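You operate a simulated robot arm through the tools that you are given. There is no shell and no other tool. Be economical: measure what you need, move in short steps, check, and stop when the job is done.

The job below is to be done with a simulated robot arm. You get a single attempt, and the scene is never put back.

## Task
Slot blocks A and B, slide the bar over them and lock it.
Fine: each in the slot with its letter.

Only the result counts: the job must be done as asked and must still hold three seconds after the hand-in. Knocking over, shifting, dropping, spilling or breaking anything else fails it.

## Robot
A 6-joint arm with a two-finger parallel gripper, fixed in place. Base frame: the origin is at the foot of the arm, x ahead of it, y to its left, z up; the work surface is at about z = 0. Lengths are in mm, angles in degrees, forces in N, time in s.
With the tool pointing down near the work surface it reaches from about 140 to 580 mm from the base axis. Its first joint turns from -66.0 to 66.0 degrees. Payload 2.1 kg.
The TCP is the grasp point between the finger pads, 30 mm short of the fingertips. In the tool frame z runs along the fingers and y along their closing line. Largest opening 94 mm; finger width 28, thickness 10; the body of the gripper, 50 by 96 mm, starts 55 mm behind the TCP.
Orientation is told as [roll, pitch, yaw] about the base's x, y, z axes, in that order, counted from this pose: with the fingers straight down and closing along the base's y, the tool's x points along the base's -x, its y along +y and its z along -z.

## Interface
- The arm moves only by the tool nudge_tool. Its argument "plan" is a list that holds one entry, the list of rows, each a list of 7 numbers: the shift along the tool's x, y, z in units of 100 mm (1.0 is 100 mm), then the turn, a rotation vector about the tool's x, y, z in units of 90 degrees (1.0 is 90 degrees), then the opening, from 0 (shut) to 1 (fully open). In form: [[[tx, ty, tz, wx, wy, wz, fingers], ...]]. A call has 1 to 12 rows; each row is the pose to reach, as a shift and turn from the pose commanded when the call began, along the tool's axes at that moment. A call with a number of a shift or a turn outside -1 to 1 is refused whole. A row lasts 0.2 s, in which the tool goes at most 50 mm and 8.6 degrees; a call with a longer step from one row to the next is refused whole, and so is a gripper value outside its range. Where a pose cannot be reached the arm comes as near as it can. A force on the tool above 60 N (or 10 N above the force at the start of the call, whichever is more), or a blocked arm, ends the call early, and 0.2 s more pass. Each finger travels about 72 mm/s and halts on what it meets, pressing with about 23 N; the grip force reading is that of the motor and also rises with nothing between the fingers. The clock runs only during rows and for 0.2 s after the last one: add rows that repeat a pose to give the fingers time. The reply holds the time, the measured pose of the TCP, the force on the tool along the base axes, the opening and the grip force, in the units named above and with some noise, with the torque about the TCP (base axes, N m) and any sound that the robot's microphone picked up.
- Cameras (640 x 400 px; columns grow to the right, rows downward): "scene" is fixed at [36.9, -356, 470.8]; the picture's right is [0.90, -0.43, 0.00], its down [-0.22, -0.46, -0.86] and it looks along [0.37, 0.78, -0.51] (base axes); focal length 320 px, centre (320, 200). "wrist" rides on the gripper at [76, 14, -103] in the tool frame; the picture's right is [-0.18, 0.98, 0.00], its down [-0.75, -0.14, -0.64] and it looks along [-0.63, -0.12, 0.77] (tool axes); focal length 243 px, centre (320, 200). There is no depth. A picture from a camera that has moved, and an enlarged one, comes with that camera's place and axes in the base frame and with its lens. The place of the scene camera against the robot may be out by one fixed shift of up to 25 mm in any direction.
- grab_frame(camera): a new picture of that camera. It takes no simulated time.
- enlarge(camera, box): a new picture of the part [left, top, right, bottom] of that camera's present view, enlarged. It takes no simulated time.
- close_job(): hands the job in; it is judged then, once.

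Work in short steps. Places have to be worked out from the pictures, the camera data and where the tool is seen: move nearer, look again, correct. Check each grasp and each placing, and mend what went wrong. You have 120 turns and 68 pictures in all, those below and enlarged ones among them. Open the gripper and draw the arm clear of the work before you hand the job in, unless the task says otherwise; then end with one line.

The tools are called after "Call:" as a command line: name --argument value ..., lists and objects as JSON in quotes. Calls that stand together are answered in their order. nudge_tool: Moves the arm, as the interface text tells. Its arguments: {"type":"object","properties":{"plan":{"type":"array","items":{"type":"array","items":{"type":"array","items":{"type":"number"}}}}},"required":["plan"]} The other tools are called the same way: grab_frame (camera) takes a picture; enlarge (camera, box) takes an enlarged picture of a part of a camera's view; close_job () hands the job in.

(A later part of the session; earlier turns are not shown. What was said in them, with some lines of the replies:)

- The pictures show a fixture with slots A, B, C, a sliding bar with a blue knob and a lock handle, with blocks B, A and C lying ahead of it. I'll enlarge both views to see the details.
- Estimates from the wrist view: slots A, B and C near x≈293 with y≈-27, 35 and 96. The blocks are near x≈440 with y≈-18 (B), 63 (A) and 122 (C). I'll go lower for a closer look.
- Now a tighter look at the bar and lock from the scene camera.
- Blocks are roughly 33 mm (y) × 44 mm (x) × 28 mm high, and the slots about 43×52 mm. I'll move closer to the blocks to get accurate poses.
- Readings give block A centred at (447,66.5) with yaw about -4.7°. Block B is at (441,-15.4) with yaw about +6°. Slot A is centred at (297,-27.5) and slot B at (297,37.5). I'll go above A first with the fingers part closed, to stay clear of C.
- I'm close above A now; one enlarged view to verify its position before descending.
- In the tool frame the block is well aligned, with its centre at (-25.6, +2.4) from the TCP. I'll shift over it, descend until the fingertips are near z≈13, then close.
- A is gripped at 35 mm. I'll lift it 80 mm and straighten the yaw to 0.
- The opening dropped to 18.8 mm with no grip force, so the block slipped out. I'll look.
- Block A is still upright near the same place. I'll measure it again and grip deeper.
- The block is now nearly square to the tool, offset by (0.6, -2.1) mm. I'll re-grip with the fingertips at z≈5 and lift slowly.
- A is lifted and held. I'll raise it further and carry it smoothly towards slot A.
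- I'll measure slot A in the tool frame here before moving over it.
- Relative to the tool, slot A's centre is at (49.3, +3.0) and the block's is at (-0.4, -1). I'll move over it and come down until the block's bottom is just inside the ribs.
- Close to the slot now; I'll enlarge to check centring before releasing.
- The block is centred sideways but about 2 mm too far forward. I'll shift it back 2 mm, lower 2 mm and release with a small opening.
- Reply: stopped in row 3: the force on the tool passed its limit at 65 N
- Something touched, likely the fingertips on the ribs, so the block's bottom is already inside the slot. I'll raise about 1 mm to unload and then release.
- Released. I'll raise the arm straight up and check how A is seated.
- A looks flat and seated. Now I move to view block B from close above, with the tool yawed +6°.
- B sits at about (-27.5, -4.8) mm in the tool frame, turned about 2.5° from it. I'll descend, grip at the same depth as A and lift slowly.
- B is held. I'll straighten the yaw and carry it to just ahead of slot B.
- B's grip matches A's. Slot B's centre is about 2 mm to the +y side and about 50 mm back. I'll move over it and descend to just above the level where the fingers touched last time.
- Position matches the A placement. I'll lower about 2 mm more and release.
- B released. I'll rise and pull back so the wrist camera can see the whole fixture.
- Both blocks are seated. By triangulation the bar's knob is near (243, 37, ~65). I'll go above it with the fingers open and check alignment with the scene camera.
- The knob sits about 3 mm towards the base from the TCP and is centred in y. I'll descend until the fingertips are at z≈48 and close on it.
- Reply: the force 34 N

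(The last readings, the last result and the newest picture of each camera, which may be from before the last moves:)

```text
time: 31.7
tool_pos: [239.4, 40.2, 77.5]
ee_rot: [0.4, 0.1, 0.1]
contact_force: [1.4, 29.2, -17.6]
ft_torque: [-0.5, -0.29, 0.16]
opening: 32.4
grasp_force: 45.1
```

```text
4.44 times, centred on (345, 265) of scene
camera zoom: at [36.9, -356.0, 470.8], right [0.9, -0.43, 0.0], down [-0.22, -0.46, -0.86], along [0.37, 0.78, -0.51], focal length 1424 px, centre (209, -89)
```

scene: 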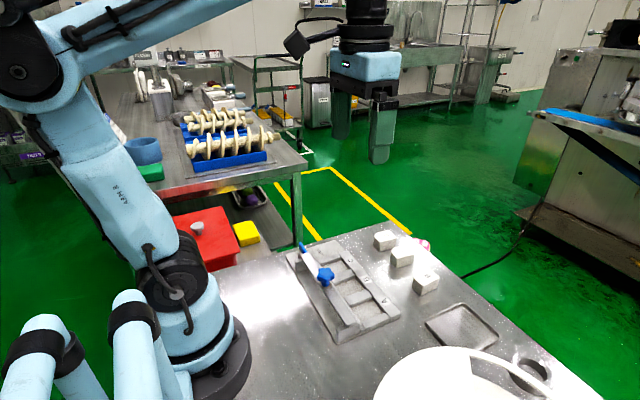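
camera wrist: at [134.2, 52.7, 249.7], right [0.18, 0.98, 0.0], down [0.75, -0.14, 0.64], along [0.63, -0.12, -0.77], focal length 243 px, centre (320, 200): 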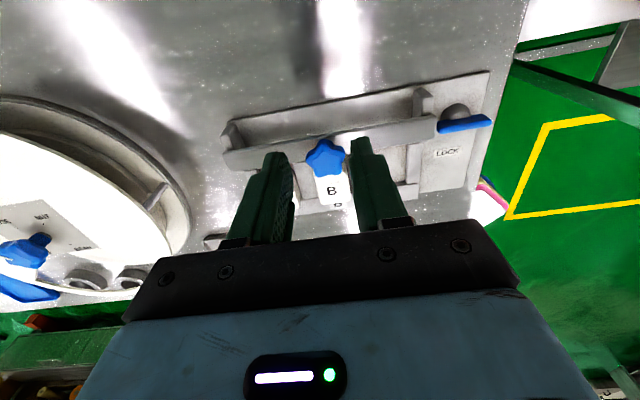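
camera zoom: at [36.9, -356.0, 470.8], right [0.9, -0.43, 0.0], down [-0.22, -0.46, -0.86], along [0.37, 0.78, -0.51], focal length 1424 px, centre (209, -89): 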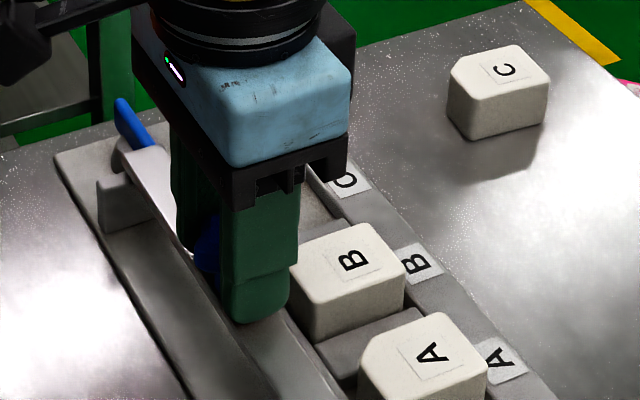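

Gripped, but with a 29 N sideways load, so the knob is a little more to +y. I'll shift the tool 2 mm to relieve it.

Call:
nudge_tool --plan '[[[0, 0.01, 0, 0, 0, 0, 0.1], [0, 0.02, 0, 0, 0, 0, 0.1], [0, 0.02, 0, 0, 0, 0, 0.1]]]'

```text
time: 32.5
tool_pos: [239.7, 40.4, 77.9]
ee_rot: [0.0, 0.1, -0.1]
contact_force: [-0.8, 12.0, 9.3]
ft_torque: [0.12, 0.11, -0.16]
opening: 32.5
grasp_force: 45.0
```

The load is falling. I'll add 1 mm more in y, then start sliding the bar towards +x in small steps.

Call:
nudge_tool --plan '[[[0, 0.01, 0, 0, 0, 0, 0.1], [-0.03, 0.01, 0, 0, 0, 0, 0.1], [-0.06, 0.01, 0, 0, 0, 0, 0.1], [-0.1, 0.01, 0, 0, 0, 0, 0.1], [-0.14, 0.01, 0, 0, 0, 0, 0.1], [-0.14, 0.01, 0, 0, 0, 0, 0.1]]]'

Call:
enlarge --camera "scene" --box '[280, 220, 410, 350]'

```text
time: 33.9
tool_pos: [254.2, 40.4, 77.6]
ee_rot: [-0.3, -0.1, -0.1]
contact_force: [0.9, -25.9, 30.5]
ft_torque: [-0.02, 0.0, -0.06]
opening: 32.8
grasp_force: 45.0
```

```text
3.08 times, centred on (345, 285) of scene
camera zoom: at [36.8, -356.0, 470.8], right [0.9, -0.43, 0.0], down [-0.22, -0.46, -0.86], along [0.37, 0.78, -0.51], focal length 986 px, centre (243, -62)
```

zoom: 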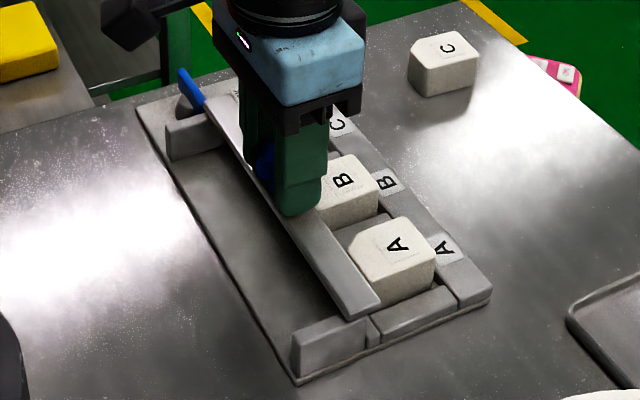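

The bar moves freely. I'll ease the side load, lift slightly and continue carefully over the blocks.

Call:
nudge_tool --plan '[[[0, -0.013, -0.01, 0, 0, 0, 0.1], [-0.04, -0.013, -0.01, 0, 0, 0, 0.1], [-0.08, -0.013, -0.01, 0, 0, 0, 0.1], [-0.12, -0.013, -0.01, 0, 0, 0, 0.1], [-0.12, -0.013, -0.01, 0, 0, 0, 0.1]]]'

Call:
enlarge --camera "scene" --box '[320, 250, 410, 340]'

```text
time: 35.1
tool_pos: [265.8, 40.4, 77.8]
ee_rot: [0.1, 0.1, 0.0]
contact_force: [-1.3, -10.4, -30.1]
ft_torque: [-0.29, 0.15, 0.03]
opening: 32.0
grasp_force: 44.9
```

```text
4.44 times, centred on (365, 295) of scene
camera zoom: at [37.0, -356.0, 470.8], right [0.9, -0.43, 0.0], down [-0.22, -0.46, -0.86], along [0.37, 0.78, -0.51], focal length 1424 px, centre (120, -222)
```

zoom: 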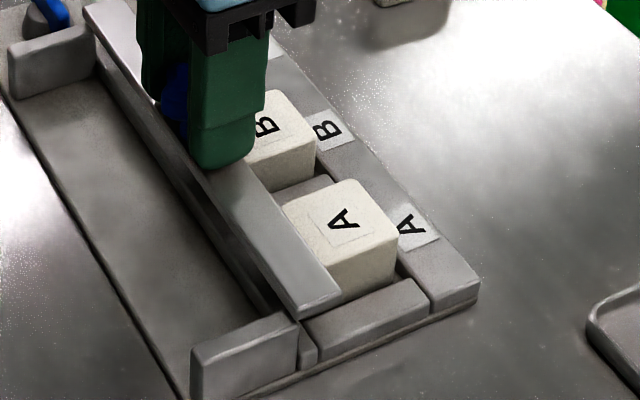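

The bar is passing over A with almost no resistance. Continuing.

Call:
nudge_tool --plan '[[[0, -0.004, 0.004, 0, 0, 0, 0.1], [-0.04, -0.004, 0.004, 0, 0, 0, 0.1], [-0.08, -0.004, 0.004, 0, 0, 0, 0.1], [-0.12, -0.004, 0.004, 0, 0, 0, 0.1], [-0.16, -0.004, 0.004, 0, 0, 0, 0.1], [-0.16, -0.004, 0.004, 0, 0, 0, 0.1]]]'

Call:
enlarge --camera "scene" --box '[280, 220, 410, 350]'

```text
time: 36.5
tool_pos: [281.3, 40.3, 80.0]
ee_rot: [0.0, 0.4, 0.0]
contact_force: [-21.7, -2.8, 15.9]
ft_torque: [-0.17, 0.44, -0.06]
opening: 32.4
grasp_force: 45.0
```

```text
3.08 times, centred on (345, 285) of scene
camera zoom: at [36.8, -356.0, 470.8], right [0.9, -0.43, 0.0], down [-0.22, -0.46, -0.86], along [0.37, 0.78, -0.51], focal length 986 px, centre (243, -62)
```

zoom: 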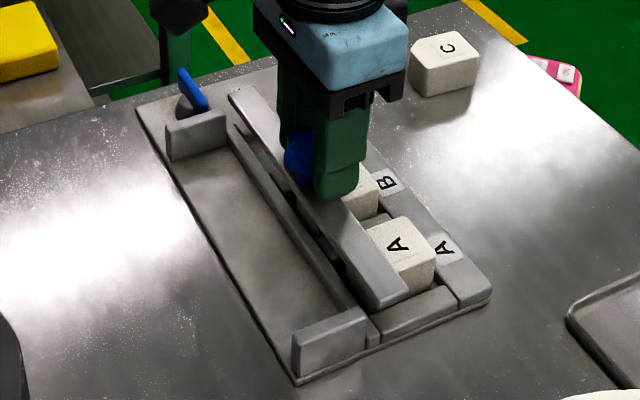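

Resistance of 22 N has appeared after about 41 mm of travel; it could be the end stop. I'll push 3 mm more to feel it.

Call:
nudge_tool --plan '[[[-0.01, 0, 0.0, 0, 0, 0, 0.1], [-0.02, 0, 0.0, 0, 0, 0, 0.1], [-0.03, 0, 0.0, 0, 0, 0, 0.1], [-0.03, 0, 0, 0, 0, 0, 0.1]]]'

Call:
enlarge --camera "wrist" --box '[160, 40, 500, 240]'

```text
time: 37.5
tool_pos: [282.4, 39.3, 79.2]
ee_rot: [0.1, 0.8, 0.0]
contact_force: [-35.2, 3.6, 4.1]
ft_torque: [-0.18, 0.37, -0.02]
opening: 32.6
grasp_force: 45.3
```

```text
1.88 times, centred on (330, 140) of wrist
camera zoom: at [208.1, 52.4, 182.4], right [0.18, 0.98, 0.0], down [0.76, -0.14, 0.63], along [0.62, -0.12, -0.78], focal length 457 px, centre (301, 313)
```

zoom: 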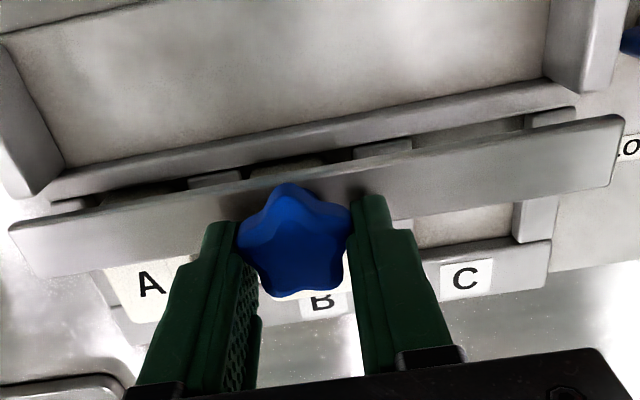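

The bar is over both blocks. One more 2 mm push will tell whether this is a hard stop.

Call:
nudge_tool --plan '[[[-0.01, 0, 0.0, 0, 0, 0, 0.1], [-0.02, 0, 0.0, 0, 0, 0, 0.1], [-0.02, 0, 0, 0, 0, 0, 0.1]]]'

```text
time: 38.5
tool_pos: [283.5, 40.1, 78.6]
ee_rot: [0.0, 1.1, 0.1]
contact_force: [-6.0, 0.8, 11.1]
ft_torque: [-0.17, -0.27, -0.07]
opening: 32.5
grasp_force: 45.3
stopped in row 3: the force on the tool passed its limit at 61 N (the readings are from after the stop); the commanded pose is now the measured one
```

That was a hard stop at 61 N, so the bar is fully across. I'll open, rise and head for a view of the lock lever.

Call:
nudge_tool --plan '[[[0, 0, 0, 0, 0, 0, 0.6], [0, 0, 0, 0, 0, 0, 0.6], [0, 0, -0.2, 0, 0, 0, 0.6], [0, 0, -0.5, 0, 0, 0, 0.6], [0.3, 0.3, -0.7, 0, 0, 0, 0.6], [0.6, 0.6, -0.7, 0, 0, 0, 0.6], [0.8, 0.9, -0.7, 0, 0, 0, 0.4], [0.9, 1.0, -0.7, 0, 0, 0, 0.4], [0.9, 1.0, -0.7, 0, 0, 0, 0.4]]]'

Call:
grab_frame --camera "wrist"

Call:
enlarge --camera "scene" --box '[280, 220, 410, 350]'

```text
time: 40.5
tool_pos: [194.4, 139.8, 148.8]
ee_rot: [0.0, 0.9, 0.0]
contact_force: [0.6, 0.6, 0.1]
ft_torque: [0.04, -0.03, -0.03]
opening: 37.6
grasp_force: 0.1
```

```text
21 pictures are left
camera wrist: at [120.2, 151.6, 252.7], right [0.18, 0.98, 0.0], down [0.76, -0.14, 0.63], along [0.62, -0.12, -0.78], focal length 243 px, centre (320, 200)
```

wrist: 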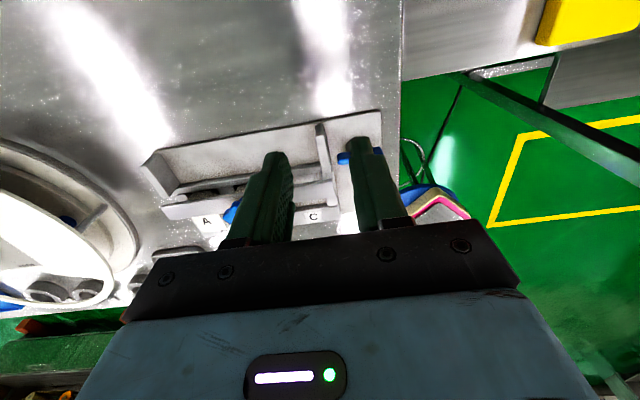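

```text
3.08 times, centred on (345, 285) of scene
camera zoom: at [36.9, -356.0, 470.8], right [0.9, -0.43, 0.0], down [-0.22, -0.46, -0.86], along [0.37, 0.78, -0.51], focal length 986 px, centre (243, -62)
```

zoom: 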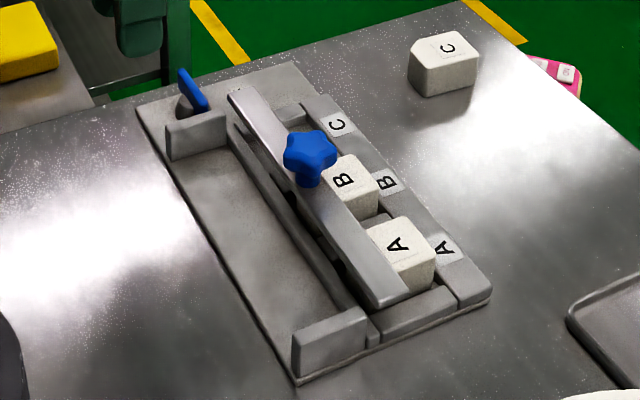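

The bar held its place. The fingers hide the lever, so I'll shift +y and open wide to see it between them.

Call:
nudge_tool --plan '[[[0, 0.15, 0, 0, -0.01, 0, 0.7], [0, 0.28, 0.1, 0, -0.01, 0, 0.9], [0, 0.28, 0.2, 0, -0.01, 0, 0.9], [0, 0.28, 0.2, 0, -0.01, 0, 0.9]]]'

Call:
enlarge --camera "wrist" --box '[200, 80, 440, 230]'

Call:
enlarge --camera "scene" --box '[290, 220, 370, 280]'

```text
time: 41.5
tool_pos: [194.5, 167.7, 129.5]
ee_rot: [0.0, 0.0, -0.1]
contact_force: [0.4, 0.9, 0.7]
ft_torque: [-0.01, 0.02, 0.02]
opening: 84.7
grasp_force: 0.1
```

```text
2.67 times, centred on (320, 155) of wrist
camera zoom: at [119.5, 180.2, 232.3], right [0.18, 0.98, 0.0], down [0.75, -0.14, 0.64], along [0.63, -0.12, -0.77], focal length 647 px, centre (320, 320)
```

zoom: 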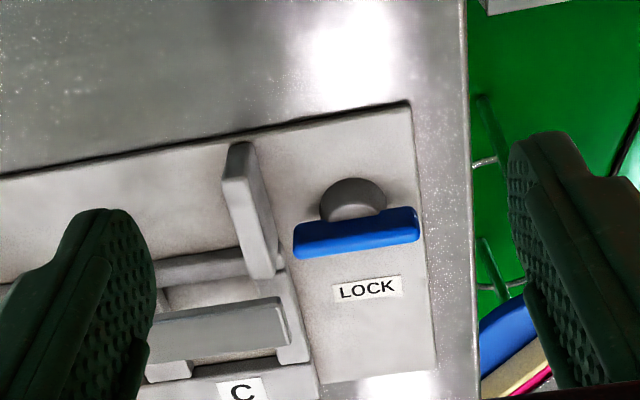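

```text
6.67 times, centred on (330, 250) of scene
camera zoom: at [36.9, -356.0, 470.8], right [0.9, -0.43, 0.0], down [-0.22, -0.46, -0.86], along [0.37, 0.78, -0.51], focal length 2137 px, centre (253, -133)
```

zoom: 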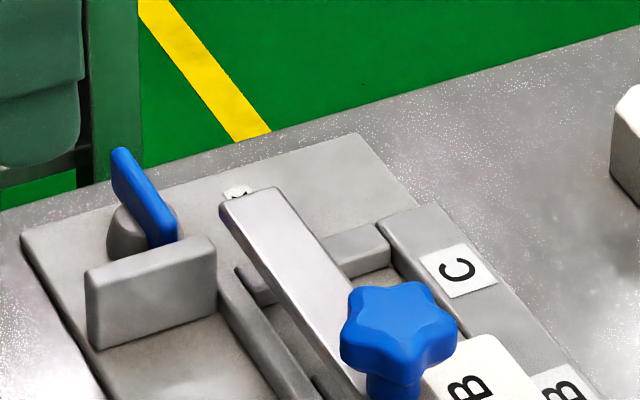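

The lever is a blade along y centred at about (250, 170, 26). I'll move over it and turn the tool to yaw +90° so the fingers close along x.

Call:
nudge_tool --plan '[[[-0.1, 0, 0, 0, 0, -0.09, 0.7], [-0.2, 0.01, 0, 0, 0, -0.18, 0.5], [-0.3, 0.02, 0, 0, 0, -0.27, 0.5], [-0.4, 0.025, 0, 0, 0, -0.36, 0.5], [-0.5, 0.025, 0, 0, 0, -0.45, 0.5], [-0.554, 0.025, 0, 0, 0, -0.54, 0.5], [-0.554, 0.025, 0, 0, 0, -0.635, 0.5], [-0.554, 0.025, 0, 0, 0, -0.73, 0.5], [-0.554, 0.025, 0, 0, 0, -0.82, 0.5], [-0.554, 0.025, 0, 0, 0, -0.91, 0.5], [-0.554, 0.025, 0, 0, 0, -1.0, 0.5], [-0.554, 0.025, 0, 0, 0, -1.0, 0.5]]]'

Call:
grab_frame --camera "wrist"

```text
time: 44.1
tool_pos: [250.8, 170.6, 130.8]
ee_rot: [0.1, 0.0, 90.1]
contact_force: [-0.2, -0.3, -0.1]
ft_torque: [-0.01, 0.0, 0.01]
opening: 47.2
grasp_force: 0.1
```

```text
17 pictures are left
camera wrist: at [237.1, 92.2, 233.0], right [-0.98, 0.18, 0.0], down [0.14, 0.75, 0.64], along [0.12, 0.63, -0.77], focal length 243 px, centre (320, 200)
```

wrist: 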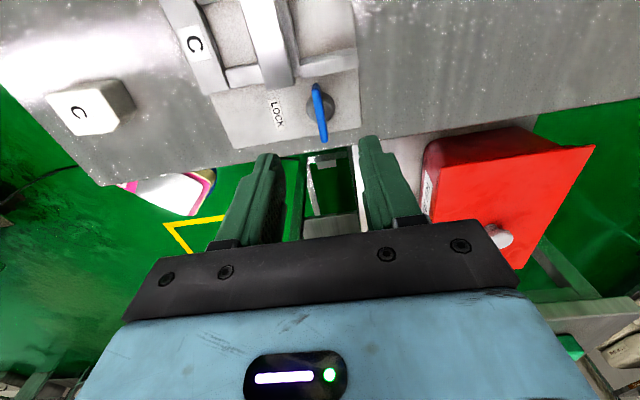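

The blade is well centred between the fingers. I'll descend until the tips are at z≈20 and close on it.

Call:
nudge_tool --plan '[[[0.02, 0.003, 0.25, 0, 0, 0, 0.5], [0.02, 0.003, 0.5, 0, 0, 0, 0.5], [0.02, 0.003, 0.7, 0, 0, 0, 0.5], [0.02, 0.003, 0.8, 0, 0, 0, 0.5], [0.02, 0.003, 0.8, 0, 0, 0, 0.5], [0.02, 0.003, 0.8, 0, 0, 0, 0.03], [0.02, 0.003, 0.8, 0, 0, 0, 0.03], [0.02, 0.003, 0.8, 0, 0, 0, 0.03], [0.02, 0.003, 0.8, 0, 0, 0, 0.03]]]'

Call:
grab_frame --camera "wrist"

```text
time: 46.1
tool_pos: [249.5, 168.4, 49.9]
ee_rot: [-0.2, 0.0, 90.0]
contact_force: [20.9, 2.3, -22.2]
ft_torque: [-0.48, -0.46, -0.05]
opening: 24.7
grasp_force: 45.3
```

```text
16 pictures are left
camera wrist: at [236.0, 90.7, 152.3], right [-0.98, 0.18, 0.0], down [0.14, 0.75, 0.64], along [0.12, 0.63, -0.77], focal length 243 px, centre (320, 200)
```

wrist: 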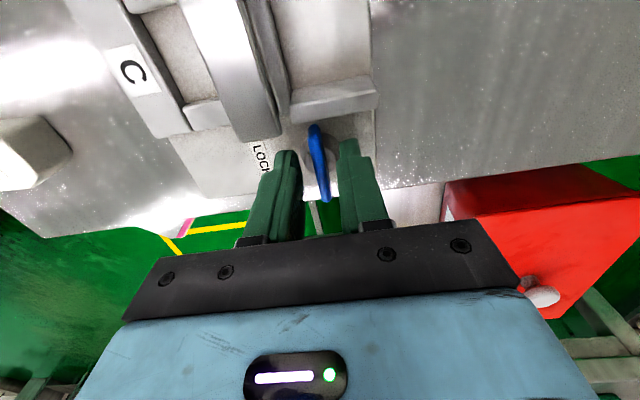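

The opening stopped at 24.7 mm, so the fingers caught the round boss under the blade. I'll open, rise 7 mm and close on the blade only.

Call:
nudge_tool --plan '[[[0, 0, 0, 0, 0, 0, 0.4], [0, 0, 0, 0, 0, 0, 0.4], [0, -0.004, -0.07, 0, 0, 0, 0.4], [0, -0.004, -0.07, 0, 0, 0, 0.03], [0, -0.004, -0.07, 0, 0, 0, 0.03], [0, -0.004, -0.07, 0, 0, 0, 0.03], [0, -0.004, -0.07, 0, 0, 0, 0.03]]]'

```text
time: 47.7
tool_pos: [250.0, 167.8, 58.1]
ee_rot: [0.1, 0.0, 90.0]
contact_force: [-2.1, -1.3, 0.8]
ft_torque: [0.22, 0.05, -0.03]
opening: 6.8
grasp_force: 40.6
```

Now it holds the 6.8 mm blade. I'll try a gentle 16° clockwise turn and watch the torque.

Call:
nudge_tool --plan '[[[0, 0, 0, 0, 0, 0.04, 0.03], [0, 0, 0, 0, 0, 0.09, 0.03], [0, 0, 0, 0, 0, 0.14, 0.03], [0, 0, 0, 0, 0, 0.18, 0.03], [0, 0, 0, 0, 0, 0.18, 0.03]]]'

Call:
enlarge --camera "wrist" --box '[240, 60, 400, 220]'

```text
time: 48.9
tool_pos: [249.3, 168.6, 56.6]
ee_rot: [0.1, 0.0, 73.8]
contact_force: [-12.5, -0.1, 28.2]
ft_torque: [-0.07, 0.34, 0.04]
opening: 7.0
grasp_force: 41.5
```

```text
2.50 times, centred on (320, 140) of wrist
camera zoom: at [215.4, 97.9, 159.6], right [-0.89, 0.45, 0.0], down [0.35, 0.68, 0.64], along [0.29, 0.57, -0.77], focal length 606 px, centre (320, 350)
```

zoom: 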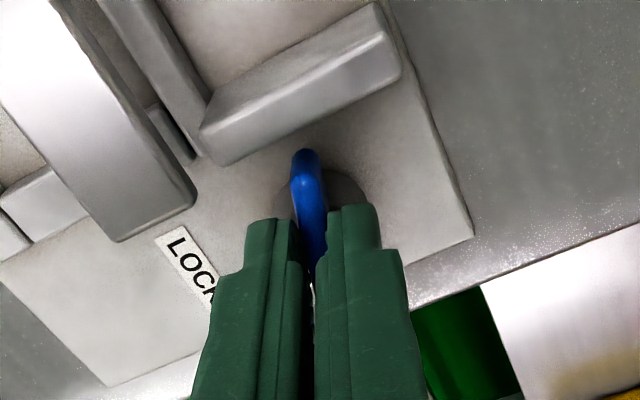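

The lever turned with the tool and almost no torque. I'll continue clockwise to 90° in total.

Call:
nudge_tool --plan '[[[0, 0, 0, 0, 0, 0.08, 0.03], [0, 0, 0, 0, 0, 0.16, 0.03], [0, 0, 0, 0, 0, 0.24, 0.03], [0, 0, 0, 0, 0, 0.32, 0.03], [0, 0, 0, 0, 0, 0.4, 0.03], [0, 0, 0, 0, 0, 0.48, 0.03], [0, 0, 0, 0, 0, 0.56, 0.03], [0, 0, 0, 0, 0, 0.64, 0.03], [0, 0, 0, 0, 0, 0.72, 0.03], [0, 0, 0, 0, 0, 0.78, 0.03], [0, 0, 0, 0, 0, 0.82, 0.03], [0, 0, 0, 0, 0, 0.82, 0.03]]]'

Call:
grab_frame --camera "wrist"

Call:
enlarge --camera "scene" --box '[280, 210, 410, 340]'

```text
time: 51.5
tool_pos: [249.9, 171.5, 57.7]
ee_rot: [0.6, 0.3, 0.0]
contact_force: [-18.3, 22.8, 20.0]
ft_torque: [0.53, 0.8, -0.01]
opening: 6.7
grasp_force: 41.0
```

```text
14 pictures are left
camera wrist: at [174.4, 182.2, 160.8], right [0.18, 0.98, 0.01], down [0.76, -0.15, 0.64], along [0.63, -0.11, -0.77], focal length 243 px, centre (320, 200)
```

wrist: 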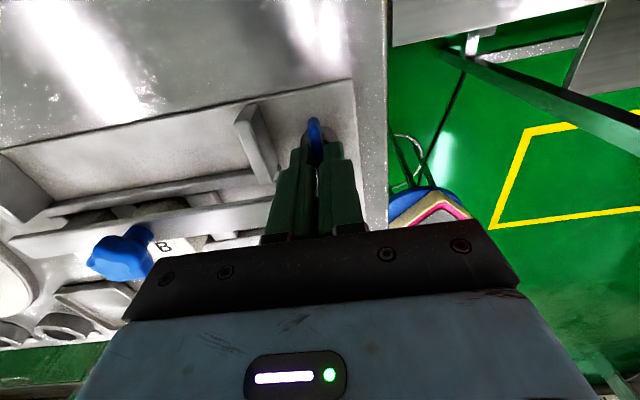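

```text
3.08 times, centred on (345, 275) of scene
camera zoom: at [36.8, -356.0, 470.7], right [0.9, -0.43, 0.0], down [-0.22, -0.46, -0.86], along [0.37, 0.78, -0.51], focal length 986 px, centre (243, -31)
```

zoom: 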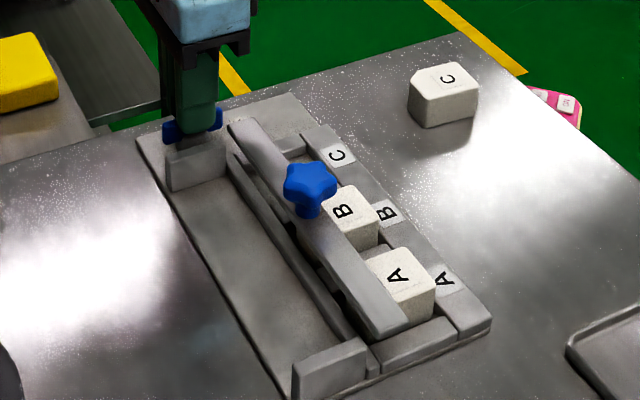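

The lever is now along x with no torque yet. I'll turn 6° further to feel whether this is the end stop.

Call:
nudge_tool --plan '[[[0, 0, 0, 0, 0, 0.03, 0.03], [0, 0, 0, 0, 0, 0.06, 0.03], [0, 0, 0, 0, 0, 0.06, 0.03]]]'

```text
time: 52.3
tool_pos: [249.5, 170.4, 57.9]
ee_rot: [0.6, 0.3, -5.3]
contact_force: [-10.4, 31.0, 10.7]
ft_torque: [0.62, -0.4, 1.24]
opening: 8.4
grasp_force: 42.5
```

Torque rose to 1.24 N m and the blade is twisting in the pads, so this is the end stop. I'll open here and rise clear.

Call:
nudge_tool --plan '[[[0, 0, 0, 0, 0, 0.06, 0.4], [0, 0, 0, 0, 0, 0.06, 0.4], [0, 0, -0.2, 0, 0, 0.06, 0.4], [0, 0, -0.5, 0, 0, 0, 0.5], [0.2, 0, -0.8, 0, 0, -0.0, 0.8], [0.5, 0, -0.8, 0, 0, 0.0, 0.9], [0.55, 0, -0.8, 0, 0, 0, 0.9], [0.55, 0, -0.8, 0, 0, 0, 0.9]]]'

Call:
grab_frame --camera "wrist"

Call:
enlarge --camera "scene" --box '[280, 210, 410, 340]'

```text
time: 54.1
tool_pos: [195.0, 173.9, 136.6]
ee_rot: [0.0, 0.0, -5.4]
contact_force: [0.0, 0.7, -0.4]
ft_torque: [-0.01, 0.02, 0.0]
opening: 84.3
grasp_force: 0.0
```

```text
12 pictures are left
camera wrist: at [121.2, 193.8, 239.7], right [0.28, 0.96, 0.0], down [0.74, -0.21, 0.64], along [0.62, -0.18, -0.77], focal length 243 px, centre (320, 200)
```

wrist: 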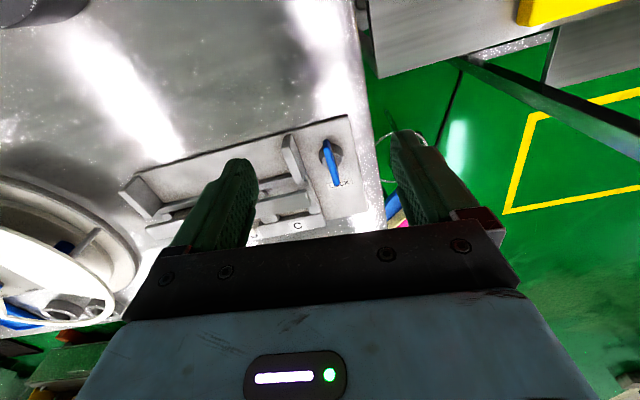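

```text
3.08 times, centred on (345, 275) of scene
camera zoom: at [36.9, -356.0, 470.8], right [0.9, -0.43, 0.0], down [-0.22, -0.46, -0.86], along [0.37, 0.78, -0.51], focal length 986 px, centre (243, -31)
```

zoom: 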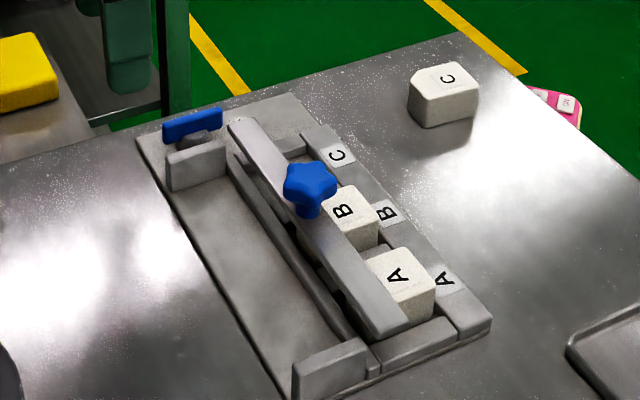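

The lever is at LOCK against its stop, and the bar lies across the blocks. I'll draw back and take a final view of the blocks and bar.

Call:
nudge_tool --plan '[[[0, -0.3, -0.3, 0, 0, -0.03, 0.95], [0, -0.7, -0.5, 0, 0, -0.06, 0.95], [0, -1.0, -0.6, 0, 0, -0.06, 0.95], [0, -1.0, -0.6, 0, 0, -0.06, 0.95]]]'

Call:
nudge_tool --plan '[[[0, -0.3, 0, 0, 0, 0, 0.95], [0, -0.45, 0, 0, 0, 0, 0.95], [0, -0.45, 0, 0, 0, 0, 0.95]]]'

Call:
enlarge --camera "wrist" --box '[210, 70, 430, 210]'

Call:
enlarge --camera "scene" --box '[320, 255, 410, 335]'

```text
time: 55.1
tool_pos: [187.4, 75.2, 197.7]
ee_rot: [0.0, -0.1, 0.0]
contact_force: [-0.1, 0.1, 0.1]
ft_torque: [0.01, -0.02, -0.02]
opening: 89.5
grasp_force: 0.1
```

```text
time: 55.9
tool_pos: [185.8, 30.3, 197.8]
ee_rot: [0.0, 0.0, 0.0]
contact_force: [0.3, 0.3, 0.6]
ft_torque: [-0.04, 0.0, -0.01]
opening: 89.1
grasp_force: 0.1
```

```text
2.86 times, centred on (320, 140) of wrist
camera zoom: at [110.9, 41.4, 300.2], right [0.18, 0.98, 0.0], down [0.75, -0.14, 0.64], along [0.63, -0.12, -0.77], focal length 693 px, centre (320, 371)
```

zoom: 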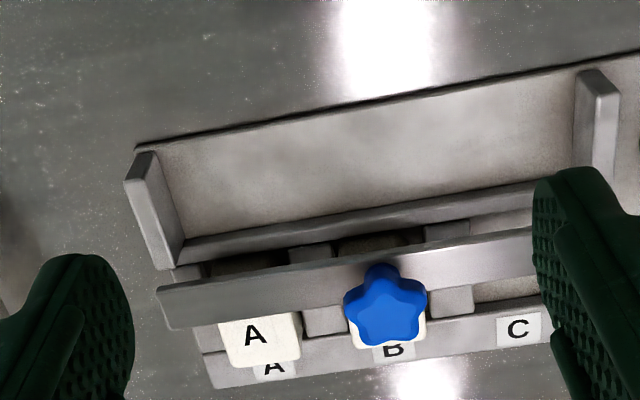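

```text
5.00 times, centred on (365, 295) of scene
camera zoom: at [36.9, -356.0, 470.8], right [0.9, -0.43, 0.0], down [-0.22, -0.46, -0.86], along [0.37, 0.78, -0.51], focal length 1603 px, centre (95, -275)
```

zoom: 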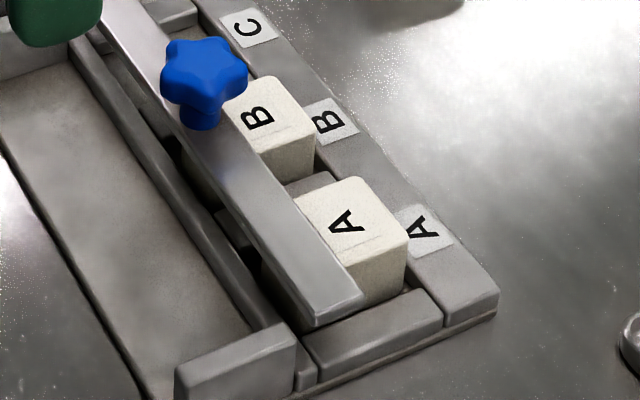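

Everything looks in place. To confirm the lock holds, I'll re-grip the knob at its known pose and pull back lightly a few millimetres, watching the force.

Call:
nudge_tool --plan '[[[-0.25, 0.03, 0, 0, 0, 0, 0.75], [-0.55, 0.07, 0, 0, 0, 0, 0.7], [-0.85, 0.1, 0.1, 0, 0, 0, 0.7], [-0.95, 0.1, 0.3, 0, 0, 0, 0.7], [-0.95, 0.1, 0.6, 0, 0, 0, 0.7], [-0.95, 0.1, 0.9, 0, 0, 0, 0.7], [-0.95, 0.1, 0.9, 0, 0, 0, 0.7]]]'

Call:
enlarge --camera "wrist" --box '[180, 60, 460, 240]'

```text
time: 57.5
tool_pos: [279.1, 36.7, 107.5]
ee_rot: [0.1, 0.0, 0.0]
contact_force: [0.5, 0.2, -0.9]
ft_torque: [-0.03, 0.0, -0.01]
opening: 66.0
grasp_force: 0.2
```

```text
2.22 times, centred on (320, 150) of wrist
camera zoom: at [204.5, 49.8, 209.5], right [0.18, 0.98, 0.0], down [0.75, -0.14, 0.64], along [0.63, -0.12, -0.77], focal length 539 px, centre (320, 311)
```

zoom: 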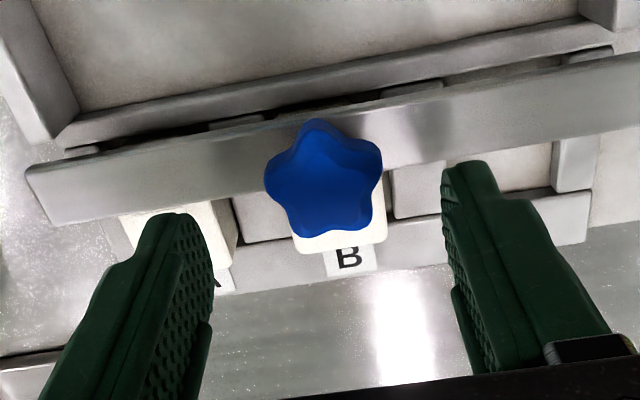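

The knob is seen in the same place relative to the tool as before. I'll grip it with the same offset and pull back 2 mm.

Call:
nudge_tool --plan '[[[0.02, 0.035, 0.1, 0, 0, 0, 0.7], [0.02, 0.035, 0.2, 0, 0, 0, 0.7], [0.02, 0.035, 0.295, 0, 0, 0, 0.7], [0.02, 0.035, 0.295, 0, 0, 0, 0.1], [0.02, 0.035, 0.295, 0, 0, 0, 0.1], [0.02, 0.035, 0.295, 0, 0, 0, 0.1], [0.02, 0.035, 0.295, 0, 0, 0, 0.1]]]'

Call:
nudge_tool --plan '[[[0.01, 0, 0, 0, 0, 0, 0.1], [0.02, 0, 0, 0, 0, 0, 0.1], [0.02, 0, 0, 0, 0, 0, 0.1]]]'

```text
time: 59.1
tool_pos: [278.4, 39.6, 76.9]
ee_rot: [-0.3, -0.1, 0.0]
contact_force: [0.0, -25.9, -6.9]
ft_torque: [0.22, 0.54, 0.03]
opening: 32.7
grasp_force: 45.2
```

```text
time: 59.9
tool_pos: [278.2, 39.5, 77.8]
ee_rot: [-0.6, -0.3, 0.0]
contact_force: [23.3, -33.5, -13.5]
ft_torque: [0.21, -0.47, 0.27]
opening: 32.4
grasp_force: 45.1
```

A 2 mm pull met 23 N where the free bar had given about 1 N, so the bar is locked. I'll undo the pull, release and withdraw upwards.

Call:
nudge_tool --plan '[[[-0.02, 0, 0, 0, 0, 0, 0.1], [-0.02, 0, 0, 0, 0, 0, 0.6], [-0.02, 0, 0, 0, 0, 0, 0.7], [-0.02, 0, 0, 0, 0, 0, 0.7], [-0.02, 0, -0.3, 0, 0, 0, 0.7], [-0.02, 0, -0.7, 0, 0, 0, 0.7], [0.2, 0, -1.0, 0, 0, 0, 1], [0.5, 0, -1.0, 0, 0, 0, 1], [0.5, 0, -1.0, 0, 0, 0, 1]]]'

Call:
enlarge --camera "scene" --box '[280, 210, 410, 340]'

Call:
grab_frame --camera "wrist"

```text
time: 61.9
tool_pos: [226.9, 42.0, 179.6]
ee_rot: [0.0, 0.1, 0.0]
contact_force: [0.8, 0.1, 0.1]
ft_torque: [-0.01, 0.03, 0.01]
opening: 94.1
grasp_force: 0.1
```

```text
3.08 times, centred on (345, 275) of scene
camera zoom: at [36.9, -356.0, 470.8], right [0.9, -0.43, 0.0], down [-0.22, -0.46, -0.86], along [0.37, 0.78, -0.51], focal length 986 px, centre (243, -31)
```

zoom: 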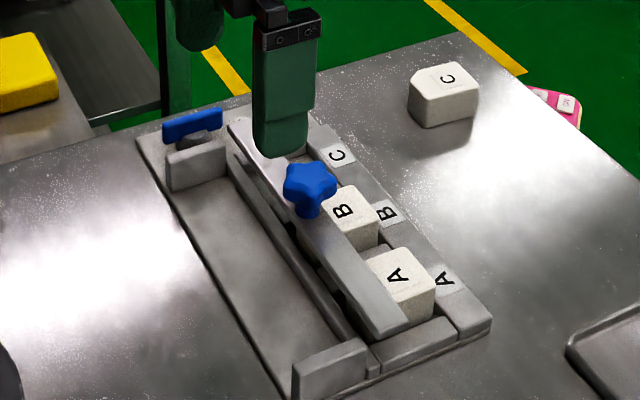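

```text
6 pictures are left
camera wrist: at [150.7, 54.7, 282.4], right [0.18, 0.98, 0.0], down [0.75, -0.14, 0.64], along [0.63, -0.12, -0.77], focal length 243 px, centre (320, 200)
```

wrist: 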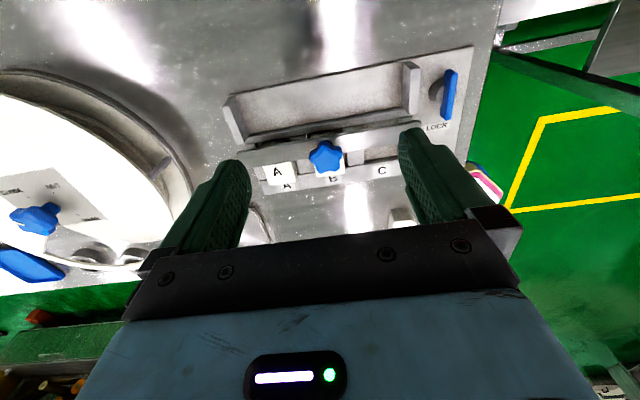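

A and B are in their slots, the bar is over them and locked, C has not been touched, and the open gripper is clear. Handing in.

Call:
close_job

```text
The job is handed in.
```

The job is handed in: blocks A and B are each in the slot with their letter, and the bar is slid over them to its stop. The lever is turned to LOCK, and a 2 mm pull on the knob met 23 N, so the bar is held.
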